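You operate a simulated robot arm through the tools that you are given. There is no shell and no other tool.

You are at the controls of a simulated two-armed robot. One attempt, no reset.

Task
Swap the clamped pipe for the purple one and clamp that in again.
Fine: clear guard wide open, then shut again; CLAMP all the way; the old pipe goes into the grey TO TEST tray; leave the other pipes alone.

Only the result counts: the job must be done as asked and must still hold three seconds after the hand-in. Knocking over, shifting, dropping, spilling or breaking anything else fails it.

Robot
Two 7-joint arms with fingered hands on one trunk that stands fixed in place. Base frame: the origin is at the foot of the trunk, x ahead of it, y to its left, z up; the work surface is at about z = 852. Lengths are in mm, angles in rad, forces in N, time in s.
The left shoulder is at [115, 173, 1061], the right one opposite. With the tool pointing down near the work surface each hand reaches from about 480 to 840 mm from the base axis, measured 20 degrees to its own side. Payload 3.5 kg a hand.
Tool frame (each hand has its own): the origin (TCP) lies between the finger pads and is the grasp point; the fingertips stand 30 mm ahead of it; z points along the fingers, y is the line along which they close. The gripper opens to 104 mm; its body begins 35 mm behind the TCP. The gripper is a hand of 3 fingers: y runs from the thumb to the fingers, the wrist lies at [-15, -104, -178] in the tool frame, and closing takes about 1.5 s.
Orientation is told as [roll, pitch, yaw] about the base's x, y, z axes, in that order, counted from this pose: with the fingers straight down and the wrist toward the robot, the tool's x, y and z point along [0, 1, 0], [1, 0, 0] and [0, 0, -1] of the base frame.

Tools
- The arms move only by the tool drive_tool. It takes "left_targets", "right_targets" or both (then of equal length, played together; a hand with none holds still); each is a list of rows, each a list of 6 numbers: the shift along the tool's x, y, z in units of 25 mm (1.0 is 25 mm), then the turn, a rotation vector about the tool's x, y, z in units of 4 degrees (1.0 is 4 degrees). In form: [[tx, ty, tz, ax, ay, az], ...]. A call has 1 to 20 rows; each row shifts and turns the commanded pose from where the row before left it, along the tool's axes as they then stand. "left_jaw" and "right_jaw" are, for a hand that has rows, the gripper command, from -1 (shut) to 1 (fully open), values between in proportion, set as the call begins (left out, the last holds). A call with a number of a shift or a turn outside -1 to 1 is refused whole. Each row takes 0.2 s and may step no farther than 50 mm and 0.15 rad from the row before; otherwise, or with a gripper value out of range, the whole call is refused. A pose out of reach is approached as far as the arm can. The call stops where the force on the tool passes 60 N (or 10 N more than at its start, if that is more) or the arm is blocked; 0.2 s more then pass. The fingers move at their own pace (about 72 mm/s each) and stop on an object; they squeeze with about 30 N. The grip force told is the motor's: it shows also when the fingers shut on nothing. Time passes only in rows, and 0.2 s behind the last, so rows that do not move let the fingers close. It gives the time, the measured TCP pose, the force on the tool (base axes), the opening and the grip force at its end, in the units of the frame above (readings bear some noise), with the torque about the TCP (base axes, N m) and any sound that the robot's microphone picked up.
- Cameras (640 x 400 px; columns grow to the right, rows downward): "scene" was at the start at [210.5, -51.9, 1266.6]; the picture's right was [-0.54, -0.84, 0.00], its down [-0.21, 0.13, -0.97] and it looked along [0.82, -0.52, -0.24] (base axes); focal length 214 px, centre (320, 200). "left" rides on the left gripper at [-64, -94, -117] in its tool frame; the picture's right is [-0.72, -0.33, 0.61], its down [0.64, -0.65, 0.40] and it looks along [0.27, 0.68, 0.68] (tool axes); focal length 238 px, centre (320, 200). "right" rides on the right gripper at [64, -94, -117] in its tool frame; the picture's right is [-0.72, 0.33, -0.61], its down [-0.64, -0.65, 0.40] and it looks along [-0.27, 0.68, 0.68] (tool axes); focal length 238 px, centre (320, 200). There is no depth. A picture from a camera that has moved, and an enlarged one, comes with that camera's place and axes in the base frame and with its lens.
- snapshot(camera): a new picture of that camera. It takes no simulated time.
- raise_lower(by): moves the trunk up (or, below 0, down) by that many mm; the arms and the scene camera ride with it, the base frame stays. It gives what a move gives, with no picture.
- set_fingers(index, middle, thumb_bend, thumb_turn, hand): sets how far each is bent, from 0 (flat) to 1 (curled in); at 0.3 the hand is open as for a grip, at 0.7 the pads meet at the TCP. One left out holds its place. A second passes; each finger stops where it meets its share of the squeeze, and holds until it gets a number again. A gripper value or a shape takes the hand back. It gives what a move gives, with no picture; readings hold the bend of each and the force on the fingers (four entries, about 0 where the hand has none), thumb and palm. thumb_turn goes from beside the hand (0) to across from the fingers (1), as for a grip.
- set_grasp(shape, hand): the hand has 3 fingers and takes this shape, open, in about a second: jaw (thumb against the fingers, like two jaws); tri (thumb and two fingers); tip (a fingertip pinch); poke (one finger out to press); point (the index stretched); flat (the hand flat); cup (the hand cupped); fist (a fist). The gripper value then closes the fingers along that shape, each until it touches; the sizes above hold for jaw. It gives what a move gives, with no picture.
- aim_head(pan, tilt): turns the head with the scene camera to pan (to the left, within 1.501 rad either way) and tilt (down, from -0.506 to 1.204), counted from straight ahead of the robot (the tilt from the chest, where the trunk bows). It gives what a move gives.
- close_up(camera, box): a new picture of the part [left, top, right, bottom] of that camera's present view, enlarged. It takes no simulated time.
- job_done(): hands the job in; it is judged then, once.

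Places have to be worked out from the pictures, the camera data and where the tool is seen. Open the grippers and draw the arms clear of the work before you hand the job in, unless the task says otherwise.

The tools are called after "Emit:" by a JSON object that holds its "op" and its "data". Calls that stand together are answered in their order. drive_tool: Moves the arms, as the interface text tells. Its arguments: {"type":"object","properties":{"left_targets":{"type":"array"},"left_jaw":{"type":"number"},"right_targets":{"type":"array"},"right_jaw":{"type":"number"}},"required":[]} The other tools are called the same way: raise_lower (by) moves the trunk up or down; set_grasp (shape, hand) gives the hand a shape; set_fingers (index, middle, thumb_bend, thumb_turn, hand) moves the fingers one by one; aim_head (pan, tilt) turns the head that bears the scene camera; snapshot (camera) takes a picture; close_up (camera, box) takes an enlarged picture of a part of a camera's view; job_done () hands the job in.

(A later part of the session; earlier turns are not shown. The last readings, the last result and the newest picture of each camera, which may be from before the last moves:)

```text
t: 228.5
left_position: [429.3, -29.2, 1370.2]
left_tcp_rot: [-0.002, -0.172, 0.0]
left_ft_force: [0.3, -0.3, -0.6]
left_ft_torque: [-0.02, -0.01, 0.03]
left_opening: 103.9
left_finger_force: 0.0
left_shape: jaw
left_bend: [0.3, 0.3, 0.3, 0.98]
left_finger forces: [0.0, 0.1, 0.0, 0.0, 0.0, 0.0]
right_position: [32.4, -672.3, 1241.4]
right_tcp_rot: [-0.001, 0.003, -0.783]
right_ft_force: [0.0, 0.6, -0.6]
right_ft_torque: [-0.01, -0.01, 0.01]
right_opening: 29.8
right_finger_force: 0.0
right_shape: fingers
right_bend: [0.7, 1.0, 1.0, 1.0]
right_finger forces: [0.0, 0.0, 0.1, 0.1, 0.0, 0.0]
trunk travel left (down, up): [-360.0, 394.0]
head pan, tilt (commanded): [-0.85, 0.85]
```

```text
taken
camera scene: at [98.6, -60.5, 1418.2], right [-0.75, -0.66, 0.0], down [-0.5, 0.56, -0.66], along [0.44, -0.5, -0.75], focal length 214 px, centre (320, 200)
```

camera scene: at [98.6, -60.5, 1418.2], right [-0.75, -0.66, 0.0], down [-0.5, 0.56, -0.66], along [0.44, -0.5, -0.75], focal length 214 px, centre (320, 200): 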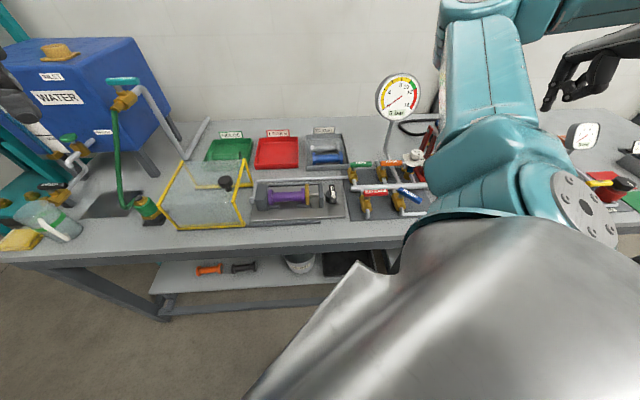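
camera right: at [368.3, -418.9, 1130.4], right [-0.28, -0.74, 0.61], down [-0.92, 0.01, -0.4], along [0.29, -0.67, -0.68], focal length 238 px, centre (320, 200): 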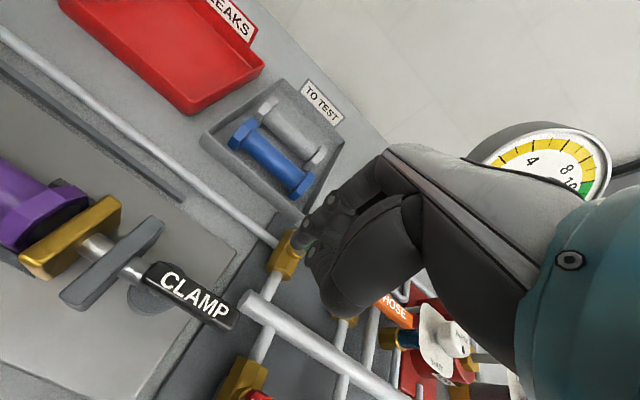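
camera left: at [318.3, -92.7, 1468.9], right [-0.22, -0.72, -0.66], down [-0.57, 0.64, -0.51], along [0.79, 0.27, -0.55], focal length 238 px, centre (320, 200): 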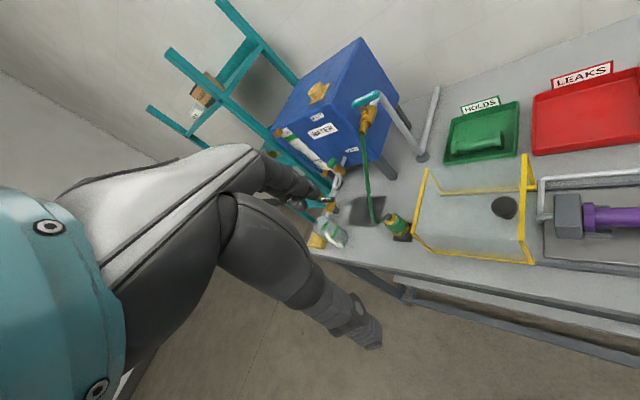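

Now the bench is in clear view; I check everything once closely.

Emit:
{"op": "close_up", "data": {"camera": "scene", "box": [195, 120, 455, 240]}}

Emit:
{"op": "close_up", "data": {"camera": "scene", "box": [330, 60, 460, 230]}}

Emit:
{"op": "close_up", "data": {"camera": "scene", "box": [240, 165, 350, 235]}}

```text
2.46 times, centred on (325, 180) of scene
camera zoom: at [98.6, -60.5, 1418.2], right [-0.75, -0.66, 0.0], down [-0.5, 0.56, -0.66], along [0.44, -0.5, -0.75], focal length 528 px, centre (308, 249)
```

zoom: 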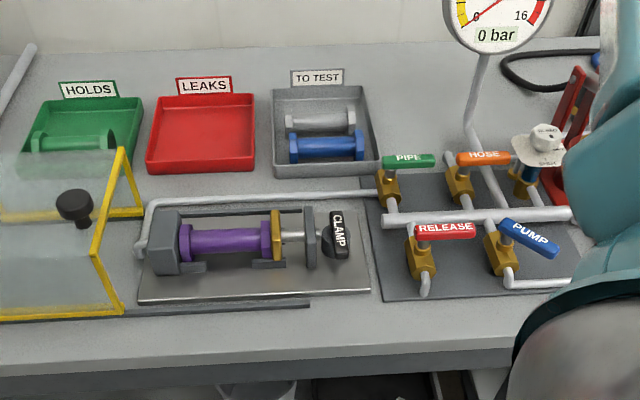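

```text
2.35 times, centred on (395, 145) of scene
camera zoom: at [98.6, -60.5, 1418.2], right [-0.75, -0.66, 0.0], down [-0.5, 0.56, -0.66], along [0.44, -0.5, -0.75], focal length 505 px, centre (144, 329)
```

zoom: 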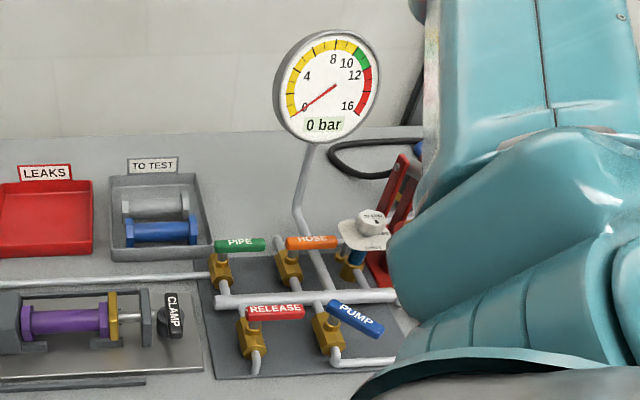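

```text
5.71 times, centred on (295, 200) of scene
camera zoom: at [98.6, -60.5, 1418.2], right [-0.75, -0.66, 0.0], down [-0.5, 0.56, -0.66], along [0.44, -0.5, -0.75], focal length 1226 px, centre (463, 200)
```

zoom: 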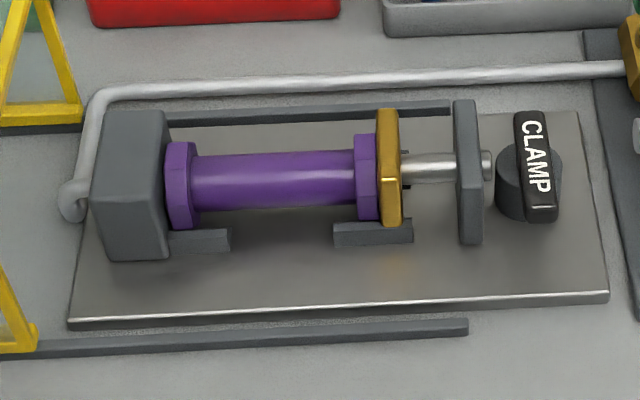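

Everything is in place: grey and blue in TO TEST, purple clamped, valves untouched, 0 bar. Now the left hand: I level it and turn it to yaw -45°.

Emit:
{"op": "drive_tool", "data": {"left_targets": [[0, 0, 0, 0.82, 0, 0.75], [0, 0, 0, 0.82, 0, 0.75], [0, 0, 0, 0.82, 0, 0.75], [0, 0, 0, 0, 0, 0.9], [0, 0, 0, 0, 0, 0.9], [0, 0, 0, 0, 0, 0.9], [0, 0, 0, 0, 0, 0.9], [0, 0, 0, 0, 0, 0.9], [0, 0, 0, 0, 0, 0.9], [0, 0, 0, 0, 0, 0.9], [0, 0, 0, 0, 0, 0.9], [0, 0, 0, 0, 0, 0.9], [0, 0, 0, 0, 0, 0.9]], "left_jaw": 1}}

Emit:
{"op": "snapshot", "data": {"camera": "left"}}

```text
t: 231.3
left_position: [432.9, -27.6, 1369.3]
left_tcp_rot: [0.011, 0.008, -0.786]
left_ft_force: [0.8, 0.3, 0.7]
left_ft_torque: [-0.02, 0.02, -0.01]
left_opening: 103.7
left_finger_force: 0.2
left_shape: jaw
left_bend: [0.3, 0.3, 0.3, 0.98]
left_finger forces: [0.0, 0.1, 0.0, 0.1, 0.0, 0.0]
right_position: [35.2, -673.0, 1242.5]
right_tcp_rot: [-0.002, 0.001, -0.784]
right_ft_force: [0.3, 0.1, 0.2]
right_ft_torque: [0.01, 0.0, -0.02]
right_opening: 30.0
right_finger_force: 0.0
right_shape: fingers
right_bend: [0.7, 1.0, 1.0, 1.0]
right_finger forces: [0.0, 0.0, 0.0, 0.0, 0.0, 0.0]
trunk travel left (down, up): [-360.0, 394.0]
head pan, tilt (commanded): [-0.85, 0.85]
```

```text
taken
camera left: at [319.8, -8.3, 1486.7], right [-0.74, -0.27, -0.62], down [-0.01, 0.92, -0.39], along [0.67, -0.29, -0.68], focal length 238 px, centre (320, 200)
```

left: 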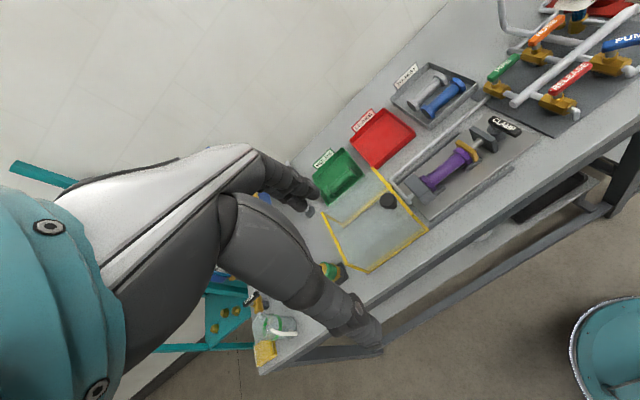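

The knob measures at u≈258, n≈553. I bring the left hand above it.

Emit:
{"op": "drive_tool", "data": {"left_targets": [[-0.104, 0.827, 0.906, 0, 0, 0], [-0.104, 0.827, 0.906, 0, 0, 0], [-0.104, 0.827, 0.906, 0, 0, 0], [-0.104, 0.827, 0.906, 0, 0, 0], [-0.104, 0.827, 0.906, 0, 0, 0], [-0.104, 0.827, 0.906, 0, 0, 0], [-0.104, 0.827, 0.906, 0, 0, 0], [-0.104, 0.827, 0.906, 0, 0, 0], [-0.104, 0.827, 0.906, 0, 0, 0], [-0.104, 0.827, 0.906, 0, 0, 0], [-0.104, 0.827, 0.906, 0, 0, 0]]}}

Emit:
{"op": "snapshot", "data": {"camera": "left"}}

Emit:
{"op": "snapshot", "data": {"camera": "scene"}}

```text
t: 233.7
left_position: [569.1, -193.5, 1119.4]
left_tcp_rot: [0.008, 0.001, -0.784]
left_ft_force: [1.5, -0.4, -0.6]
left_ft_torque: [0.0, 0.03, 0.0]
left_opening: 104.0
left_finger_force: 0.0
left_shape: jaw
left_bend: [0.3, 0.3, 0.3, 0.98]
left_finger forces: [0.1, 0.1, 0.0, 0.0, 0.1, 0.1]
left hand out of reach, approached as far as the arm can: row 11
right_position: [34.8, -672.6, 1241.5]
right_tcp_rot: [-0.002, 0.002, -0.782]
right_ft_force: [0.5, -0.5, 0.1]
right_ft_torque: [-0.03, 0.05, -0.01]
right_opening: 29.8
right_finger_force: 0.1
right_shape: fingers
right_bend: [0.7, 1.0, 1.0, 1.0]
right_finger forces: [0.1, 0.0, 0.0, 0.0, 0.0, 0.0]
trunk travel left (down, up): [-360.0, 394.0]
head pan, tilt (commanded): [-0.85, 0.85]
```

```text
taken
camera left: at [457.7, -173.0, 1236.5], right [-0.74, -0.28, -0.62], down [-0.01, 0.92, -0.4], along [0.68, -0.29, -0.68], focal length 238 px, centre (320, 200)
```

left: 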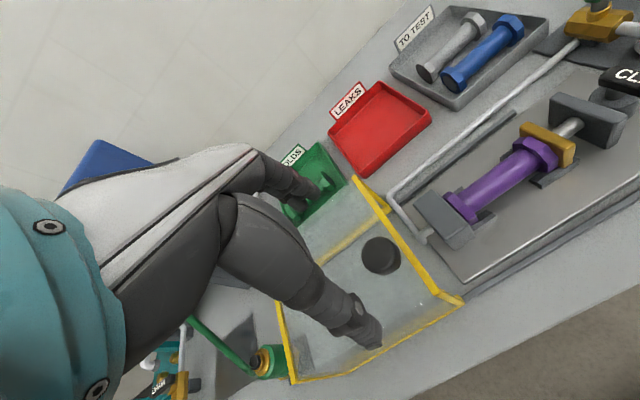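

```text
taken
camera scene: at [99.6, -60.1, 1418.1], right [-0.75, -0.66, 0.0], down [-0.5, 0.56, -0.66], along [0.44, -0.5, -0.75], focal length 214 px, centre (320, 200)
```

scene: 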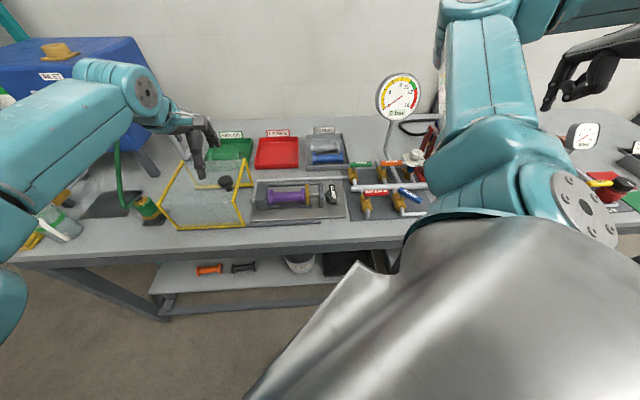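

The left arm can't reach across any further, so the right arm will do it. I retract the left arm up and away to the left.

Emit:
{"op": "drive_tool", "data": {"left_targets": [[0, 0, -1, 0, 0, 0], [0, -0.3, -1, 0, 0, 0], [0.3, -0.9, -0.9, 0, 0, 0], [0.4, -0.95, -0.9, 0, 0, 0], [0.5, -0.95, -0.9, 0, 0, 0], [0.5, -0.95, -0.9, 0, 0, 0], [0.5, -0.95, -0.9, 0, 0, 0], [0.5, -0.95, -0.9, 0, 0, 0], [0.5, -0.95, -0.9, 0, 0, 0], [0.5, -0.95, -0.9, 0, 0, 0], [0.5, -0.95, -0.5, 0, 0, 0], [0.5, -0.95, 0, 0, 0, 0]]}}

Emit:
{"op": "snapshot", "data": {"camera": "scene"}}

```text
t: 236.3
left_position: [475.1, 58.4, 1365.9]
left_tcp_rot: [0.011, 0.006, -0.785]
left_ft_force: [0.1, -0.9, -0.3]
left_ft_torque: [0.01, 0.06, 0.0]
left_opening: 104.0
left_finger_force: 0.2
left_shape: jaw
left_bend: [0.3, 0.3, 0.3, 0.98]
left_finger forces: [0.1, 0.1, 0.0, 0.0, 0.1, 0.0]
right_position: [34.2, -672.1, 1241.8]
right_tcp_rot: [-0.002, 0.001, -0.785]
right_ft_force: [-0.1, -0.3, 0.2]
right_ft_torque: [-0.04, -0.02, 0.02]
right_opening: 30.0
right_finger_force: 0.0
right_shape: fingers
right_bend: [0.7, 1.0, 1.0, 1.0]
right_finger forces: [0.0, 0.1, 0.0, 0.0, 0.0, 0.0]
trunk travel left (down, up): [-360.0, 394.0]
head pan, tilt (commanded): [-0.85, 0.85]
```

```text
taken
camera scene: at [99.2, -59.6, 1418.2], right [-0.75, -0.66, 0.0], down [-0.5, 0.56, -0.66], along [0.44, -0.5, -0.75], focal length 214 px, centre (320, 200)
```

scene: 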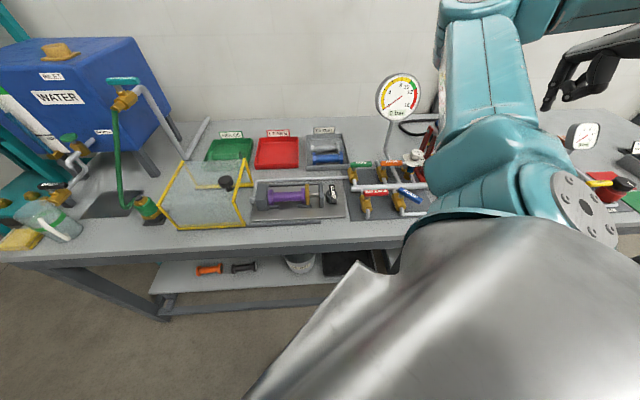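

Left arm is clear. I open the right hand in jaw shape and bring it back over the bench in stages.

Emit:
{"op": "set_grasp", "data": {"hand": "right", "shape": "jaw"}}

Emit:
{"op": "drive_tool", "data": {"right_targets": [[0.98, 0.4, 0.2, 0, 0, 0], [0.98, 0.4, 0.2, 0, 0, 0], [0.98, 0.4, 0.2, 0, 0, 0], [0.98, 0.4, 0.2, 0, 0, 0], [0.98, 0.4, 0.2, 0, 0, 0], [0.98, 0.4, 0.2, 0, 0, 0], [0.98, 0.4, 0.2, 0, 0, 0], [0.98, 0.4, 0.2, 0, 0, 0], [0.98, 0.4, 0, 0, 0, 0], [0.98, 0.4, 0, 0, 0, 0], [0.98, 0.2, 0, 0, 0, 0], [0.98, 0.2, 0, 0, 0, 0], [0.98, 0.2, 0, 0, 0, 0], [0.98, 0.2, 0, 0, 0, 0]]}}

Emit:
{"op": "snapshot", "data": {"camera": "scene"}}

```text
t: 237.2
left_position: [476.2, 56.8, 1364.3]
left_tcp_rot: [0.01, 0.008, -0.787]
left_ft_force: [0.5, -0.4, 0.6]
left_ft_torque: [0.02, 0.02, -0.03]
left_opening: 104.0
left_finger_force: 0.0
left_shape: jaw
left_bend: [0.3, 0.3, 0.3, 0.98]
left_finger forces: [0.1, 0.0, 0.0, 0.0, 0.0, 0.1]
right_position: [34.1, -673.7, 1241.0]
right_tcp_rot: [-0.001, 0.001, -0.783]
right_ft_force: [-0.4, 0.0, 0.7]
right_ft_torque: [0.03, -0.05, 0.02]
right_opening: 103.9
right_finger_force: 0.0
right_shape: jaw
right_bend: [0.3, 0.3, 0.3, 0.98]
right_finger forces: [0.1, 0.0, 0.0, 0.0, 0.0, 0.1]
trunk travel left (down, up): [-360.0, 394.0]
head pan, tilt (commanded): [-0.85, 0.85]
```

```text
t: 240.2
left_position: [475.4, 57.0, 1364.5]
left_tcp_rot: [0.008, 0.008, -0.787]
left_ft_force: [1.2, -0.2, 0.4]
left_ft_torque: [0.05, 0.03, 0.01]
left_opening: 103.9
left_finger_force: 0.1
left_shape: jaw
left_bend: [0.3, 0.3, 0.3, 0.98]
left_finger forces: [0.1, 0.0, 0.0, 0.0, 0.0, 0.1]
right_position: [358.0, -514.7, 1201.9]
right_tcp_rot: [-0.001, 0.002, -0.784]
right_ft_force: [1.0, 0.6, -0.1]
right_ft_torque: [-0.01, -0.01, -0.02]
right_opening: 103.8
right_finger_force: 0.1
right_shape: jaw
right_bend: [0.3, 0.3, 0.3, 0.98]
right_finger forces: [0.0, 0.0, 0.0, 0.1, 0.0, 0.0]
trunk travel left (down, up): [-360.0, 394.0]
head pan, tilt (commanded): [-0.85, 0.85]
```

```text
taken
camera scene: at [99.6, -60.0, 1418.1], right [-0.75, -0.66, 0.0], down [-0.5, 0.56, -0.66], along [0.44, -0.5, -0.75], focal length 214 px, centre (320, 200)
```

scene: 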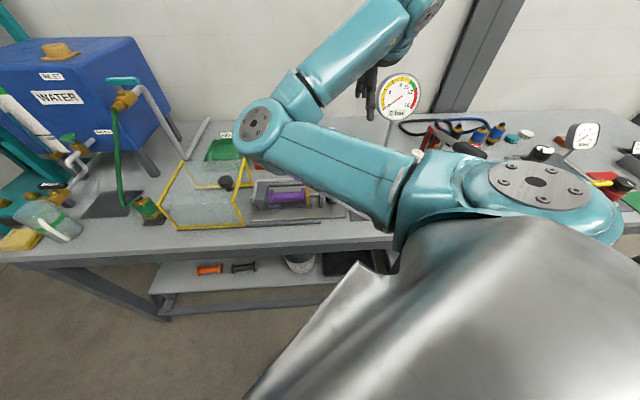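

Emit:
{"op": "drive_tool", "data": {"right_targets": [[0.94, 0.1, 0.15, 0, 0, 0], [0.94, 0.1, 0.15, 0, 0, 0], [0.94, 0.1, 0.15, 0, 0, 0], [0.94, 0.1, 0.15, 0, 0, 0], [0.94, 0.1, 0.15, 0, 0, 0], [0.94, 0, 0.15, 0, 0, 0], [0.94, 0, 0.15, 0, 0, 0], [0.94, 0, 0.15, 0, 0, 0], [0.94, 0, 0.15, 0, 0, 0]], "left_targets": [[0.8, -0.5, 0, 0, 0, 0], [0.8, -0.5, 0, 0, 0, 0], [0.8, -0.5, 0, 0, 0, 0], [0.8, -0.5, 0, 0, 0, 0], [0, 0, 0, 0, 0, 0], [0, 0, 0, 0, 0, 0], [0, 0, 0, 0, 0, 0], [0, 0, 0, 0, 0, 0], [0, 0, 0, 0, 0, 0]]}}

Emit:
{"op": "snapshot", "data": {"camera": "scene"}}

```text
t: 242.2
left_position: [500.7, 149.2, 1365.3]
left_tcp_rot: [0.011, 0.009, -0.784]
left_ft_force: [0.4, 1.6, 0.2]
left_ft_torque: [0.02, -0.03, -0.01]
left_opening: 103.9
left_finger_force: 0.0
left_shape: jaw
left_bend: [0.3, 0.3, 0.3, 0.98]
left_finger forces: [0.0, 0.0, 0.0, 0.0, 0.0, 0.0]
right_position: [517.5, -373.2, 1166.4]
right_tcp_rot: [-0.002, 0.002, -0.785]
right_ft_force: [0.2, 0.2, 0.1]
right_ft_torque: [0.01, -0.01, 0.01]
right_opening: 103.7
right_finger_force: 0.0
right_shape: jaw
right_bend: [0.3, 0.3, 0.3, 0.98]
right_finger forces: [0.0, 0.0, 0.0, 0.0, 0.1, 0.0]
trunk travel left (down, up): [-360.0, 394.0]
head pan, tilt (commanded): [-0.85, 0.85]
```

```text
taken
camera scene: at [99.5, -60.2, 1418.1], right [-0.75, -0.66, 0.0], down [-0.5, 0.56, -0.66], along [0.44, -0.5, -0.75], focal length 214 px, centre (320, 200)
```

scene: 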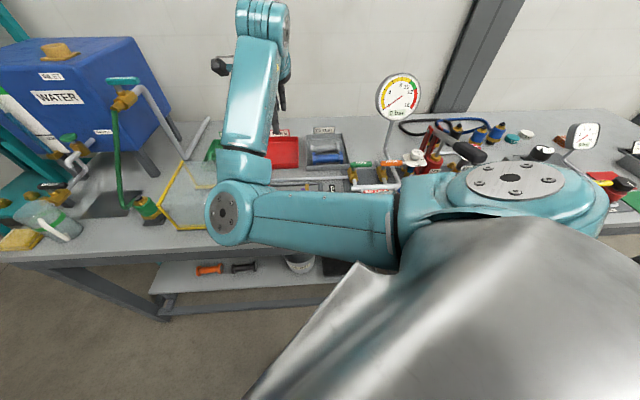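

Emit:
{"op": "drive_tool", "data": {"right_targets": [[0.89, -0.44, 0.15, 0, 0, 0], [0.89, -0.44, 0.15, 0, 0, 0], [0.89, -0.44, 0.15, 0, 0, 0], [0.89, -0.44, 0.15, 0, 0, 0], [0.89, -0.44, 0.15, 0, 0, 0], [0.89, -0.44, 0.15, 0, 0, 0], [0.89, -0.44, 0.15, 0, 0, 0]]}}

Emit:
{"op": "snapshot", "data": {"camera": "scene"}}

Emit:
{"op": "snapshot", "data": {"camera": "right"}}

```text
t: 243.8
left_position: [501.1, 150.4, 1365.9]
left_tcp_rot: [0.01, 0.007, -0.785]
left_ft_force: [0.6, -0.4, 0.5]
left_ft_torque: [0.02, -0.04, -0.02]
left_opening: 104.1
left_finger_force: 0.1
left_shape: jaw
left_bend: [0.3, 0.3, 0.3, 0.98]
left_finger forces: [0.0, 0.0, 0.0, 0.0, 0.0, 0.0]
right_position: [573.4, -209.2, 1143.3]
right_tcp_rot: [-0.003, 0.0, -0.783]
right_ft_force: [-0.3, 0.3, 0.6]
right_ft_torque: [0.01, 0.0, 0.0]
right_opening: 103.6
right_finger_force: 0.0
right_shape: jaw
right_bend: [0.3, 0.3, 0.3, 0.98]
right_finger forces: [0.0, 0.0, 0.1, 0.0, 0.0, 0.0]
trunk travel left (down, up): [-360.0, 394.0]
head pan, tilt (commanded): [-0.85, 0.85]
```

```text
taken
camera scene: at [99.5, -60.1, 1418.1], right [-0.75, -0.66, 0.0], down [-0.5, 0.56, -0.66], along [0.44, -0.5, -0.75], focal length 214 px, centre (320, 200)
```

scene: 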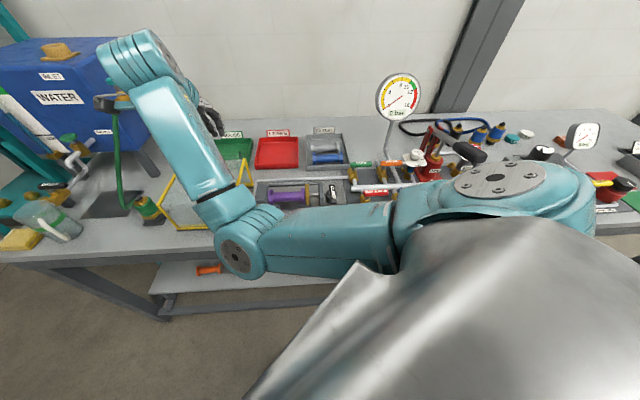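

```text
taken
camera right: at [553.8, -96.8, 1259.2], right [-0.28, -0.74, 0.61], down [-0.92, 0.01, -0.4], along [0.29, -0.67, -0.68], focal length 238 px, centre (320, 200)
```

right: 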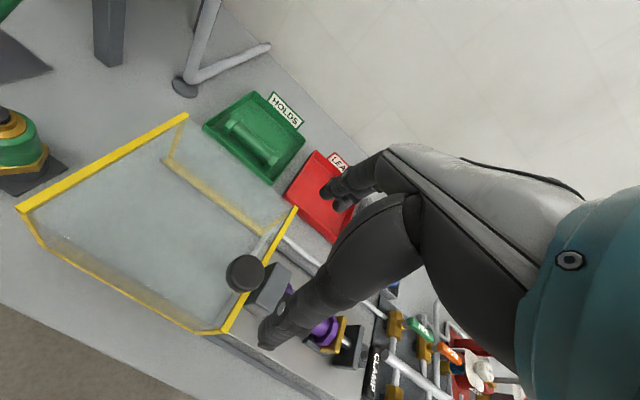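

The knob is at about u≈263, n≈555 in this view. I shift 5 mm and lower the open hand around it.

Emit:
{"op": "drive_tool", "data": {"right_targets": [[0.2, 0.06, 0.9, 0, 0, 0], [0, 0, 0.9, 0, 0, 0], [0, 0, 0.9, 0, 0, 0], [0, 0, 0.9, 0, 0, 0]]}}

Emit:
{"op": "snapshot", "data": {"camera": "right"}}

Emit:
{"op": "snapshot", "data": {"camera": "scene"}}

```text
t: 244.8
left_position: [500.5, 148.0, 1365.7]
left_tcp_rot: [0.011, 0.007, -0.785]
left_ft_force: [-0.5, 0.1, 0.4]
left_ft_torque: [-0.01, 0.01, 0.01]
left_opening: 103.9
left_finger_force: 0.0
left_shape: jaw
left_bend: [0.3, 0.3, 0.3, 0.98]
left_finger forces: [0.1, 0.1, 0.0, 0.0, 0.1, 0.1]
right_position: [577.0, -207.0, 1051.6]
right_tcp_rot: [0.0, 0.003, -0.784]
right_ft_force: [0.3, 0.0, 0.2]
right_ft_torque: [0.01, 0.0, -0.04]
right_opening: 104.0
right_finger_force: 0.1
right_shape: jaw
right_bend: [0.3, 0.3, 0.3, 0.98]
right_finger forces: [0.0, 0.1, 0.1, 0.0, 0.0, 0.0]
trunk travel left (down, up): [-360.0, 394.0]
head pan, tilt (commanded): [-0.85, 0.85]
```

```text
taken
camera right: at [557.3, -94.3, 1167.8], right [-0.28, -0.74, 0.61], down [-0.92, 0.01, -0.4], along [0.29, -0.67, -0.68], focal length 238 px, centre (320, 200)
```

right: 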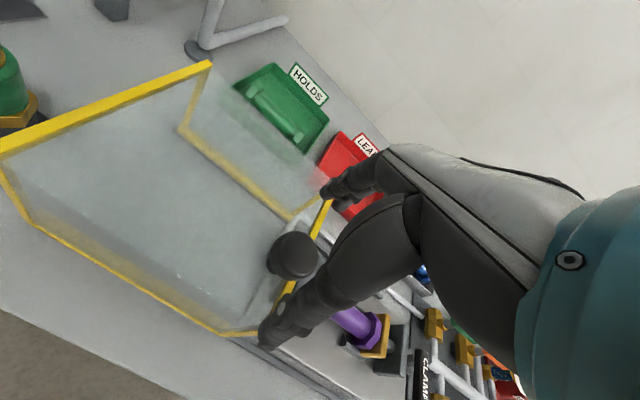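

```text
taken
camera scene: at [99.4, -60.4, 1418.1], right [-0.75, -0.66, 0.0], down [-0.5, 0.56, -0.66], along [0.44, -0.5, -0.75], focal length 214 px, centre (320, 200)
```

scene: 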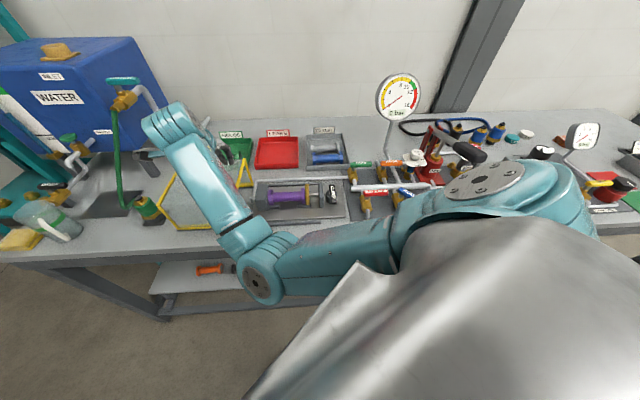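

Emit:
{"op": "drive_tool", "data": {"right_targets": [[0.12, -0.06, 0.8, 0, 0, 0], [0, 0, 0.8, 0, 0, 0], [0, 0, 0, 0, 0, 0]]}}

Emit:
{"op": "drive_tool", "data": {"right_targets": [[0, 0, 0, 0, 0, 0], [0, 0, 0, 0, 0, 0], [0, 0, 0, 0, 0, 0], [0, 0, 0, 0, 0, 0], [0, 0, 0, 0, 0, 0], [0, 0, 0, 0, 0, 0], [0, 0, 0, 0, 0, 0], [0, 0, 0, 0, 0, 0]], "right_jaw": -1}}

Emit:
{"op": "snapshot", "data": {"camera": "right"}}

```text
t: 245.6
left_position: [499.3, 149.5, 1366.8]
left_tcp_rot: [0.011, 0.006, -0.785]
left_ft_force: [0.2, -0.3, 0.0]
left_ft_torque: [0.04, 0.01, -0.01]
left_opening: 103.8
left_finger_force: 0.1
left_shape: jaw
left_bend: [0.3, 0.3, 0.3, 0.98]
left_finger forces: [0.0, 0.0, 0.0, 0.0, 0.0, 0.1]
right_position: [580.8, -208.9, 1020.2]
right_tcp_rot: [0.005, -0.012, -0.794]
right_ft_force: [-0.6, -0.5, 0.4]
right_ft_torque: [-0.02, -0.01, -0.02]
right_opening: 103.8
right_finger_force: 0.0
right_shape: jaw
right_bend: [0.3, 0.3, 0.3, 0.98]
right_finger forces: [0.0, 0.1, 0.0, 0.0, 0.0, 0.0]
trunk travel left (down, up): [-360.0, 394.0]
head pan, tilt (commanded): [-0.85, 0.85]
```

```text
t: 247.4
left_position: [501.0, 149.2, 1365.4]
left_tcp_rot: [0.009, 0.006, -0.785]
left_ft_force: [-0.4, 0.1, -0.2]
left_ft_torque: [0.0, 0.01, 0.02]
left_opening: 103.9
left_finger_force: 0.0
left_shape: jaw
left_bend: [0.3, 0.3, 0.3, 0.98]
left_finger forces: [0.1, 0.0, 0.0, 0.0, 0.1, 0.0]
right_position: [579.8, -209.2, 1017.0]
right_tcp_rot: [-0.003, -0.012, -0.791]
right_ft_force: [-3.2, 6.2, -7.1]
right_ft_torque: [-0.03, 0.06, 0.03]
right_opening: 23.9
right_finger_force: 29.9
right_shape: jaw
right_bend: [0.73, 0.71, 0.75, 1.0]
right_finger forces: [15.7, 5.7, 0.0, 0.0, 27.1, 0.0]
trunk travel left (down, up): [-360.0, 394.0]
head pan, tilt (commanded): [-0.85, 0.85]
```

```text
taken
camera right: at [559.4, -95.9, 1131.1], right [-0.29, -0.73, 0.62], down [-0.91, 0.01, -0.41], along [0.29, -0.68, -0.67], focal length 238 px, centre (320, 200)
```

right: 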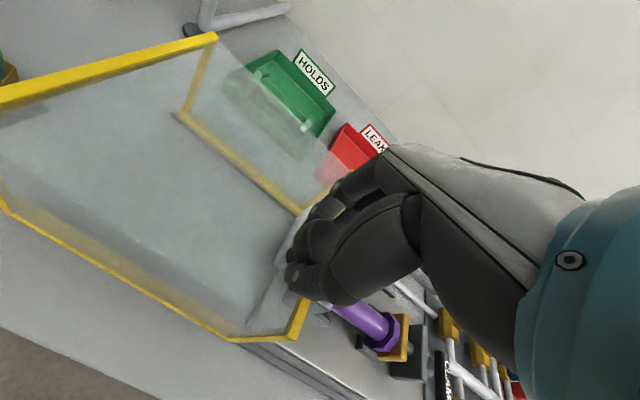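

The knob is held (24 mm, 30 N). I start sliding the guard shut (toward -u) slowly.

Emit:
{"op": "drive_tool", "data": {"right_targets": [[-0.2, 0, 0, 0, 0, 0], [-0.4, 0, 0, 0, 0, 0], [-0.5, 0, 0, 0, 0, 0], [-0.6, 0, 0, 0, 0, 0]]}}

Emit:
{"op": "snapshot", "data": {"camera": "scene"}}

```text
t: 248.3
left_position: [498.5, 152.1, 1366.9]
left_tcp_rot: [0.011, 0.007, -0.786]
left_ft_force: [0.1, 0.0, -0.7]
left_ft_torque: [0.03, 0.0, 0.05]
left_opening: 103.9
left_finger_force: 0.0
left_shape: jaw
left_bend: [0.3, 0.3, 0.3, 0.98]
left_finger forces: [0.1, 0.0, 0.0, 0.0, 0.1, 0.1]
right_position: [558.5, -239.7, 1017.5]
right_tcp_rot: [-0.01, 0.014, -0.808]
right_ft_force: [-17.9, 18.8, -30.4]
right_ft_torque: [0.15, 0.15, 0.07]
right_opening: 24.4
right_finger_force: 30.1
right_shape: jaw
right_bend: [0.73, 0.71, 0.72, 1.0]
right_finger forces: [17.6, 7.5, 0.0, 0.1, 38.3, 0.1]
trunk travel left (down, up): [-360.0, 394.0]
head pan, tilt (commanded): [-0.85, 0.85]
stopped in row 4 (right hand): the force on the tool passed its limit at 62 N (the readings are from after the stop); the commanded pose is now the measured one
```

```text
taken
camera scene: at [98.4, -59.3, 1418.3], right [-0.75, -0.66, 0.0], down [-0.5, 0.56, -0.66], along [0.44, -0.5, -0.75], focal length 214 px, centre (320, 200)
```

scene: 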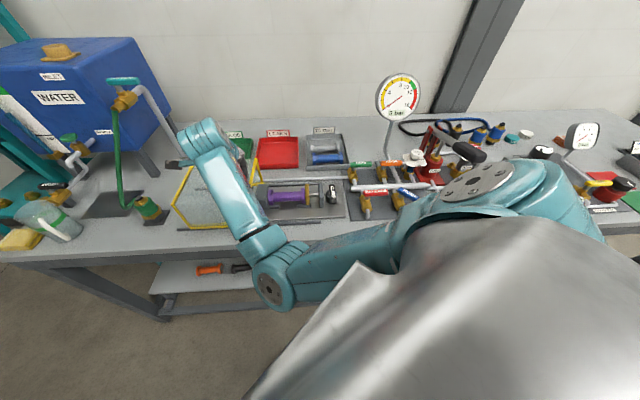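

The arm was running toward a wrist limit and dragging sideways, so it stopped by force; the guard is ~37 mm along. I turn the hand about the round knob (+24° yaw) to relax the wrist and ease back in n.

Emit:
{"op": "drive_tool", "data": {"right_targets": [[0, -0.05, 0.05, 0, 0, -1], [0, -0.05, 0.05, 0, 0, -1], [0, -0.05, 0, 0, 0, -1], [0, -0.05, 0, 0, 0, -1], [0, -0.05, 0, 0, 0, -1], [0, -0.05, 0, 0, 0, -1]]}}

Emit:
{"op": "snapshot", "data": {"camera": "scene"}}

Emit:
{"op": "snapshot", "data": {"camera": "right"}}

```text
t: 249.7
left_position: [501.1, 149.0, 1366.2]
left_tcp_rot: [0.009, 0.008, -0.786]
left_ft_force: [-0.7, -0.6, -0.1]
left_ft_torque: [-0.01, 0.0, 0.02]
left_opening: 103.8
left_finger_force: 0.0
left_shape: jaw
left_bend: [0.3, 0.3, 0.3, 0.98]
left_finger forces: [0.0, 0.0, 0.0, 0.1, 0.0, 0.1]
right_position: [554.9, -232.6, 1015.8]
right_tcp_rot: [-0.001, 0.004, -0.383]
right_ft_force: [2.0, -2.9, -13.7]
right_ft_torque: [-0.3, 0.06, -0.35]
right_opening: 22.2
right_finger_force: 29.4
right_shape: jaw
right_bend: [0.73, 0.72, 0.76, 0.95]
right_finger forces: [18.8, 10.5, 0.0, 0.0, 28.5, 0.1]
trunk travel left (down, up): [-360.0, 394.0]
head pan, tilt (commanded): [-0.85, 0.85]
```

```text
taken
camera scene: at [100.8, -61.4, 1418.1], right [-0.75, -0.66, 0.0], down [-0.5, 0.56, -0.66], along [0.43, -0.5, -0.75], focal length 214 px, centre (320, 200)
```

scene: 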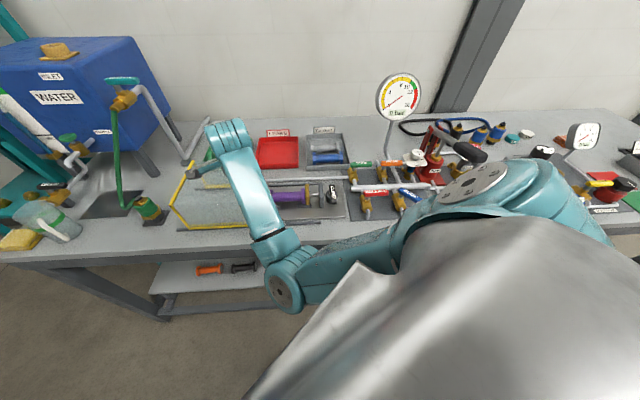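

```text
taken
camera right: at [493.8, -138.0, 1132.8], right [0.04, -0.79, 0.61], down [-0.85, -0.35, -0.4], along [0.53, -0.5, -0.68], focal length 238 px, centre (320, 200)
```

right: 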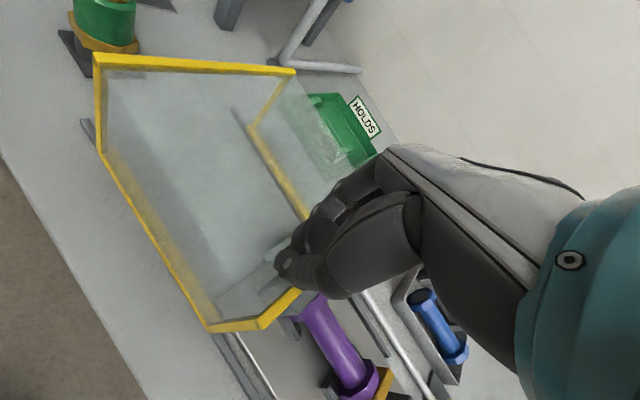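

Relaxed now. I slide on along -u with this wrist orientation.

Emit:
{"op": "drive_tool", "data": {"right_targets": [[-0.37, -0.157, 0, 0, 0, 0], [-0.552, -0.235, 0, 0, 0, 0], [-0.552, -0.235, 0, 0, 0, 0], [-0.552, -0.235, 0, 0, 0, 0]]}}

Emit:
{"op": "snapshot", "data": {"camera": "scene"}}

```text
t: 250.7
left_position: [501.5, 147.8, 1365.7]
left_tcp_rot: [0.011, 0.008, -0.784]
left_ft_force: [0.5, 0.6, 1.1]
left_ft_torque: [0.04, 0.01, -0.01]
left_opening: 103.9
left_finger_force: 0.0
left_shape: jaw
left_bend: [0.3, 0.3, 0.3, 0.98]
left_finger forces: [0.1, 0.0, 0.0, 0.0, 0.0, 0.0]
right_position: [517.5, -270.5, 1016.3]
right_tcp_rot: [-0.001, 0.005, -0.386]
right_ft_force: [2.2, -1.4, -8.9]
right_ft_torque: [-0.32, 0.04, -0.33]
right_opening: 22.0
right_finger_force: 29.8
right_shape: jaw
right_bend: [0.73, 0.72, 0.76, 0.95]
right_finger forces: [17.9, 11.5, 0.0, 0.0, 27.9, 0.0]
trunk travel left (down, up): [-360.0, 394.0]
head pan, tilt (commanded): [-0.85, 0.85]
```

```text
taken
camera scene: at [100.5, -61.0, 1418.0], right [-0.75, -0.66, 0.0], down [-0.5, 0.56, -0.66], along [0.43, -0.5, -0.75], focal length 214 px, centre (320, 200)
```

scene: 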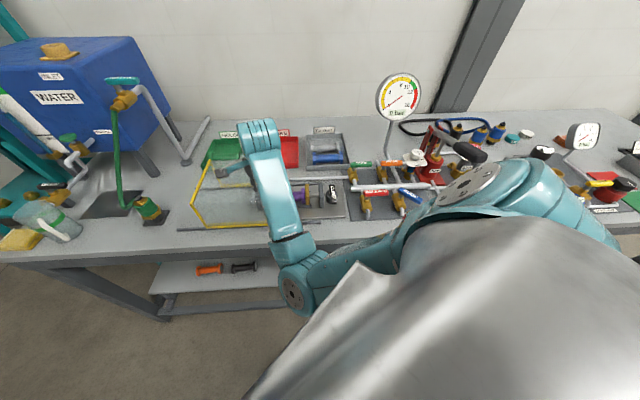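

Low force, tracking well. I continue.

Emit:
{"op": "drive_tool", "data": {"right_targets": [[-0.552, -0.235, 0, 0, 0, 0], [-0.552, -0.235, 0, 0, 0, 0], [-0.552, -0.235, 0, 0, 0, 0], [-0.552, -0.235, 0, 0, 0, 0]]}}

Emit:
{"op": "snapshot", "data": {"camera": "scene"}}

```text
t: 251.7
left_position: [501.2, 148.1, 1365.8]
left_tcp_rot: [0.008, 0.009, -0.786]
left_ft_force: [0.0, 0.7, 0.6]
left_ft_torque: [0.0, 0.03, 0.01]
left_opening: 103.9
left_finger_force: 0.0
left_shape: jaw
left_bend: [0.3, 0.3, 0.3, 0.98]
left_finger forces: [0.0, 0.0, 0.1, 0.0, 0.1, 0.0]
right_position: [472.7, -314.8, 1014.2]
right_tcp_rot: [0.0, 0.004, -0.384]
right_ft_force: [-1.2, 1.6, -11.0]
right_ft_torque: [-0.28, 0.13, -0.24]
right_opening: 22.1
right_finger_force: 29.8
right_shape: jaw
right_bend: [0.73, 0.72, 0.76, 0.95]
right_finger forces: [17.7, 11.2, 0.1, 0.0, 28.8, 0.1]
trunk travel left (down, up): [-360.0, 394.0]
head pan, tilt (commanded): [-0.85, 0.85]
```

```text
taken
camera scene: at [100.0, -60.6, 1418.1], right [-0.75, -0.66, 0.0], down [-0.5, 0.56, -0.66], along [0.44, -0.5, -0.75], focal length 214 px, centre (320, 200)
```

scene: 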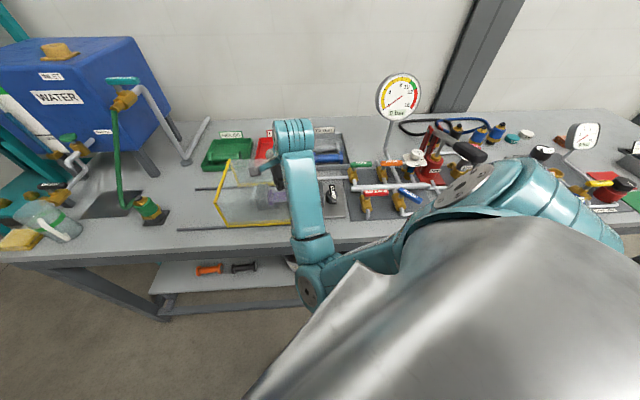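

Emit:
{"op": "drive_tool", "data": {"right_targets": [[-0.552, -0.235, 0, 0, 0, 0], [-0.552, -0.235, 0, 0, 0, 0], [-0.552, -0.235, 0, 0, 0, 0], [-0.37, -0.157, 0, 0, 0, 0]]}}

Emit:
{"op": "snapshot", "data": {"camera": "scene"}}

```text
t: 252.7
left_position: [502.4, 148.2, 1365.5]
left_tcp_rot: [0.011, 0.009, -0.787]
left_ft_force: [0.1, -0.1, -0.3]
left_ft_torque: [0.0, -0.01, 0.01]
left_opening: 103.9
left_finger_force: 0.0
left_shape: jaw
left_bend: [0.3, 0.3, 0.3, 0.98]
left_finger forces: [0.0, 0.0, 0.0, 0.0, 0.0, 0.0]
right_position: [435.2, -353.1, 1016.0]
right_tcp_rot: [0.0, 0.005, -0.386]
right_ft_force: [-0.2, -0.1, -19.6]
right_ft_torque: [-0.34, 0.1, -0.21]
right_opening: 21.9
right_finger_force: 30.3
right_shape: jaw
right_bend: [0.73, 0.72, 0.76, 0.95]
right_finger forces: [20.4, 11.7, 0.0, 0.1, 29.2, 0.0]
trunk travel left (down, up): [-360.0, 394.0]
head pan, tilt (commanded): [-0.85, 0.85]
```

```text
taken
camera scene: at [100.8, -61.3, 1417.9], right [-0.75, -0.66, 0.0], down [-0.5, 0.56, -0.66], along [0.43, -0.5, -0.75], focal length 214 px, centre (320, 200)
```

scene: 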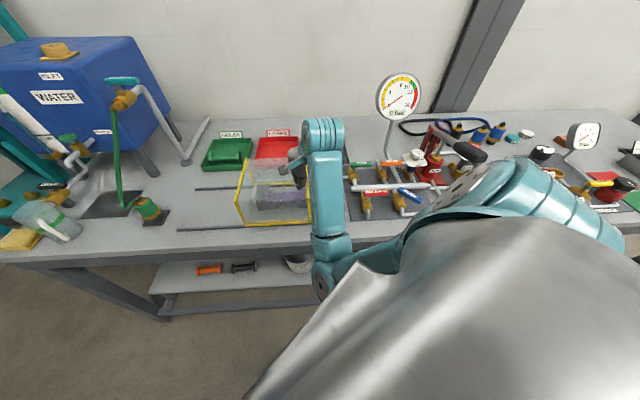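

About 30 mm to go; I relieve the slight upward pull and continue slowly to the stop.

Emit:
{"op": "drive_tool", "data": {"right_targets": [[-0.2, -0.085, 0.12, 0, 0, 0], [-0.33, -0.14, 0.05, 0, 0, 0], [-0.33, -0.14, 0, 0, 0, 0], [-0.25, -0.106, 0, 0, 0, 0]]}}

Emit:
{"op": "snapshot", "data": {"camera": "scene"}}

```text
t: 253.7
left_position: [501.9, 149.7, 1365.8]
left_tcp_rot: [0.008, 0.007, -0.784]
left_ft_force: [0.6, -0.4, -0.4]
left_ft_torque: [-0.03, 0.03, 0.02]
left_opening: 104.1
left_finger_force: 0.0
left_shape: jaw
left_bend: [0.3, 0.3, 0.3, 0.98]
left_finger forces: [0.1, 0.0, 0.0, 0.0, 0.1, 0.0]
right_position: [414.6, -370.9, 1014.4]
right_tcp_rot: [0.002, 0.001, -0.383]
right_ft_force: [10.2, 4.2, 2.7]
right_ft_torque: [-0.16, -0.15, -0.16]
right_opening: 22.5
right_finger_force: 30.1
right_shape: jaw
right_bend: [0.73, 0.72, 0.78, 0.95]
right_finger forces: [20.0, 10.4, 0.0, 0.1, 24.8, 0.0]
trunk travel left (down, up): [-360.0, 394.0]
head pan, tilt (commanded): [-0.85, 0.85]
```

```text
taken
camera scene: at [100.9, -59.2, 1418.1], right [-0.75, -0.66, 0.0], down [-0.5, 0.56, -0.66], along [0.43, -0.5, -0.75], focal length 214 px, centre (320, 200)
```

scene: 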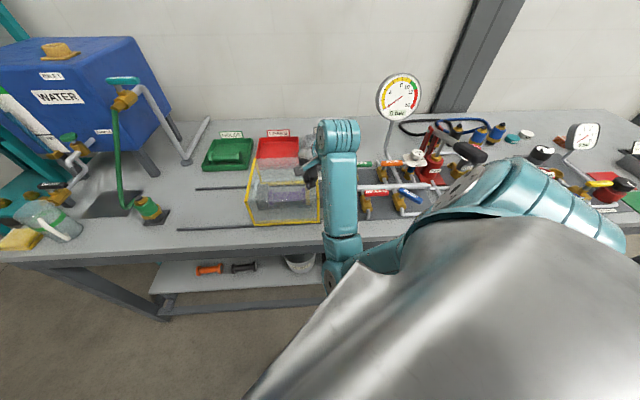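

10 N of resistance at u≈31 — probably the stop. I press a few mm more to be sure it's fully shut.

Emit:
{"op": "drive_tool", "data": {"right_targets": [[-0.15, -0.064, 0, 0, 0, 0], [-0.15, -0.064, 0, 0, 0, 0], [0, 0, 0, 0, 0, 0]]}}

Emit:
{"op": "close_up", "data": {"camera": "scene", "box": [170, 120, 390, 250]}}

Emit:
{"op": "close_up", "data": {"camera": "right", "box": [60, 100, 420, 400]}}

```text
t: 254.5
left_position: [502.9, 154.0, 1364.3]
left_tcp_rot: [0.004, 0.007, -0.786]
left_ft_force: [0.4, -0.3, 0.4]
left_ft_torque: [0.0, 0.0, -0.01]
left_opening: 103.8
left_finger_force: 0.0
left_shape: jaw
left_bend: [0.3, 0.3, 0.3, 0.98]
left_finger forces: [0.0, 0.0, 0.1, 0.0, 0.0, 0.1]
right_position: [410.6, -373.2, 1014.0]
right_tcp_rot: [0.001, 0.006, -0.376]
right_ft_force: [22.9, 25.1, -1.3]
right_ft_torque: [0.15, -0.41, -0.03]
right_opening: 22.0
right_finger_force: 29.6
right_shape: jaw
right_bend: [0.73, 0.72, 0.79, 0.95]
right_finger forces: [27.0, 3.9, 0.0, 0.0, 24.3, 0.1]
trunk travel left (down, up): [-360.0, 394.0]
head pan, tilt (commanded): [-0.85, 0.85]
```

```text
2.91 times, centred on (280, 185) of scene
camera zoom: at [102.8, -56.8, 1418.0], right [-0.75, -0.66, 0.0], down [-0.5, 0.56, -0.66], along [0.43, -0.5, -0.75], focal length 624 px, centre (436, 244)
```

zoom: 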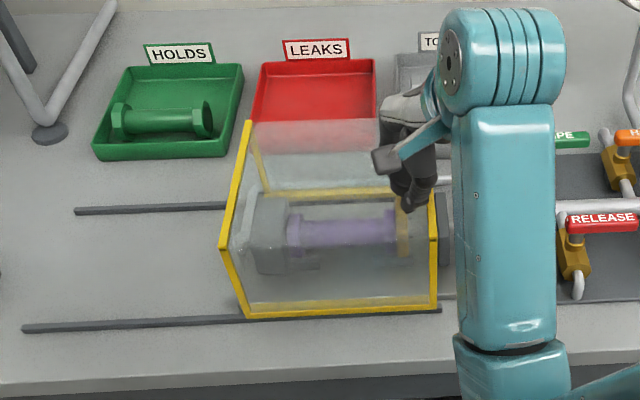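

```text
1.33 times, centred on (240, 250) of right
camera zoom: at [347.7, -279.4, 1130.4], right [0.04, -0.79, 0.61], down [-0.84, -0.35, -0.4], along [0.53, -0.5, -0.68], focal length 318 px, centre (427, 133)
```

zoom: 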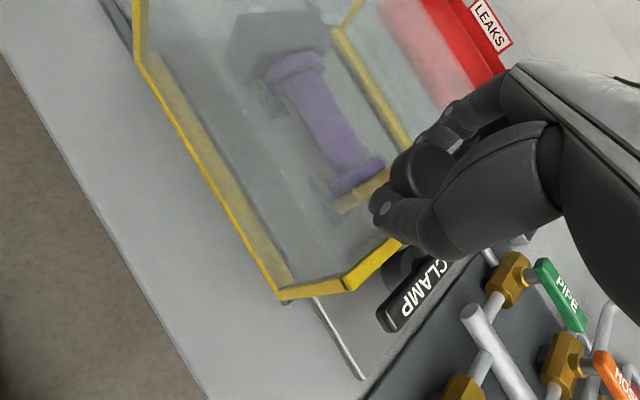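

The guard is against its stop (34 N), its end flush with the rail end as at the start. I relax the push, open the hand and lift off.

Emit:
{"op": "drive_tool", "data": {"right_targets": [[0.2, 0.085, 0, 0, 0, 0], [0.02, 0.008, 0, 0, 0, 0]]}}

Emit:
{"op": "drive_tool", "data": {"right_targets": [[0, 0, 0, 0, 0, 0], [0, 0, 0, 0, 0, 0], [0, 0, 0, 0, 0, 0], [0, 0, 0, 0, 0, 0], [0, 0, 0, 0, 0, 0], [0, 0, 0, 0, 0, 0], [0, 0, 0, 0, 0, 0]], "right_jaw": 1}}

Emit:
{"op": "close_up", "data": {"camera": "right", "box": [60, 100, 420, 400]}}

```text
t: 255.1
left_position: [502.6, 151.6, 1365.0]
left_tcp_rot: [0.006, 0.006, -0.785]
left_ft_force: [0.2, 0.0, 0.6]
left_ft_torque: [0.01, -0.01, 0.02]
left_opening: 104.2
left_finger_force: 0.0
left_shape: jaw
left_bend: [0.3, 0.3, 0.3, 0.98]
left_finger forces: [0.0, 0.0, 0.0, 0.0, 0.0, 0.1]
right_position: [411.7, -373.4, 1014.5]
right_tcp_rot: [-0.001, 0.007, -0.383]
right_ft_force: [8.2, 19.8, -6.6]
right_ft_torque: [0.09, -0.18, 0.0]
right_opening: 22.0
right_finger_force: 30.4
right_shape: jaw
right_bend: [0.73, 0.72, 0.78, 0.95]
right_finger forces: [22.5, 5.2, 0.0, 0.0, 27.0, 0.1]
trunk travel left (down, up): [-360.0, 394.0]
head pan, tilt (commanded): [-0.85, 0.85]
```

```text
t: 256.7
left_position: [500.7, 149.3, 1365.9]
left_tcp_rot: [0.01, 0.008, -0.784]
left_ft_force: [1.1, -0.3, 0.7]
left_ft_torque: [0.01, 0.0, -0.01]
left_opening: 103.9
left_finger_force: 0.0
left_shape: jaw
left_bend: [0.3, 0.3, 0.3, 0.98]
left_finger forces: [0.0, 0.1, 0.0, 0.0, 0.0, 0.1]
right_position: [411.8, -374.9, 1013.9]
right_tcp_rot: [0.0, 0.003, -0.385]
right_ft_force: [0.8, 0.3, -0.4]
right_ft_torque: [-0.03, 0.02, 0.04]
right_opening: 103.5
right_finger_force: 0.1
right_shape: jaw
right_bend: [0.3, 0.3, 0.3, 0.98]
right_finger forces: [0.1, 0.0, 0.0, 0.1, 0.1, 0.1]
trunk travel left (down, up): [-360.0, 394.0]
head pan, tilt (commanded): [-0.85, 0.85]
```

```text
1.33 times, centred on (240, 250) of right
camera zoom: at [349.2, -280.1, 1130.7], right [0.03, -0.79, 0.61], down [-0.85, -0.35, -0.4], along [0.53, -0.51, -0.68], focal length 318 px, centre (427, 133)
```

zoom: 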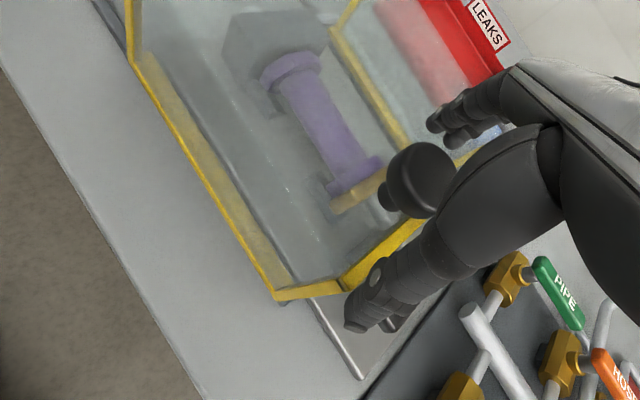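

The hand is open around the knob. I lift straight up and look over the result.

Emit:
{"op": "drive_tool", "data": {"right_targets": [[0, 0, -0.6, 0, 0, 0], [0, 0, -1, 0, 0, 0], [0, 0, -1, 0, 0, 0], [0, 0, -1, 0, 0, 0], [0, 0, -1, 0, 0, 0], [0, 0, -1, 0, 0, 0], [0, 0, -1, 0, 0, 0]]}}

Emit:
{"op": "drive_tool", "data": {"right_targets": [[-0.95, 0, -0.3, 0, 0, 0], [-0.95, 0, -0.3, 0, 0, 0], [-0.95, 0, -0.3, 0, 0, 0], [-0.95, 0, 0, 0, 0, 0], [-0.95, 0, 0, 0, 0, 0], [-0.95, 0, 0, 0, 0, 0], [-0.95, 0, 0, 0, 0, 0], [-0.95, 0, 0, 0, 0, 0], [-0.95, 0, 0, 0, 0, 0], [-0.95, 0, 0, 0, 0, 0], [-0.95, 0, 0, 0, 0, 0], [-0.95, 0, 0, 0, 0, 0]]}}

Emit:
{"op": "snapshot", "data": {"camera": "scene"}}

```text
t: 258.3
left_position: [500.0, 149.5, 1365.9]
left_tcp_rot: [0.009, 0.006, -0.786]
left_ft_force: [-0.1, 0.9, 0.0]
left_ft_torque: [0.01, 0.04, -0.03]
left_opening: 103.9
left_finger_force: 0.1
left_shape: jaw
left_bend: [0.3, 0.3, 0.3, 0.98]
left_finger forces: [0.0, 0.0, 0.1, 0.1, 0.1, 0.0]
right_position: [410.2, -377.0, 1179.8]
right_tcp_rot: [0.002, 0.004, -0.385]
right_ft_force: [0.0, -0.2, 0.5]
right_ft_torque: [-0.01, -0.02, 0.0]
right_opening: 103.9
right_finger_force: 0.0
right_shape: jaw
right_bend: [0.3, 0.3, 0.3, 0.98]
right_finger forces: [0.0, 0.1, 0.0, 0.1, 0.0, 0.1]
trunk travel left (down, up): [-360.0, 394.0]
head pan, tilt (commanded): [-0.85, 0.85]
```

```text
t: 260.9
left_position: [499.6, 149.0, 1365.9]
left_tcp_rot: [0.01, 0.008, -0.786]
left_ft_force: [0.0, -0.1, -0.9]
left_ft_torque: [0.0, -0.02, 0.01]
left_opening: 103.7
left_finger_force: 0.0
left_shape: jaw
left_bend: [0.3, 0.3, 0.3, 0.98]
left_finger forces: [0.1, 0.0, 0.1, 0.0, 0.0, 0.1]
right_position: [303.9, -642.1, 1200.5]
right_tcp_rot: [0.0, 0.003, -0.385]
right_ft_force: [0.1, -0.3, -0.4]
right_ft_torque: [0.02, -0.03, -0.03]
right_opening: 104.0
right_finger_force: 0.1
right_shape: jaw
right_bend: [0.3, 0.3, 0.3, 0.98]
right_finger forces: [0.0, 0.1, 0.0, 0.0, 0.0, 0.1]
trunk travel left (down, up): [-360.0, 394.0]
head pan, tilt (commanded): [-0.85, 0.85]
```

```text
taken
camera scene: at [99.0, -61.0, 1418.1], right [-0.75, -0.66, 0.0], down [-0.5, 0.56, -0.66], along [0.44, -0.5, -0.75], focal length 214 px, centre (320, 200)
```

scene: 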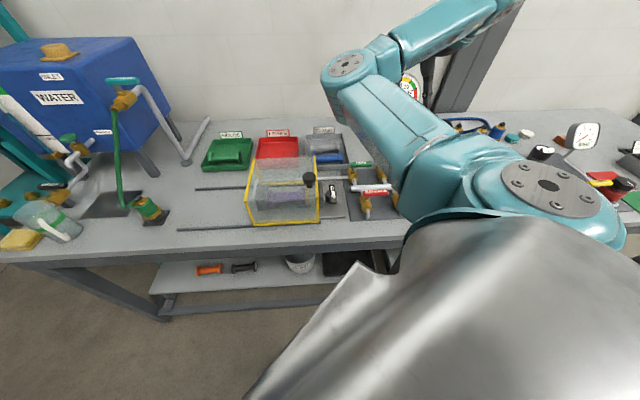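

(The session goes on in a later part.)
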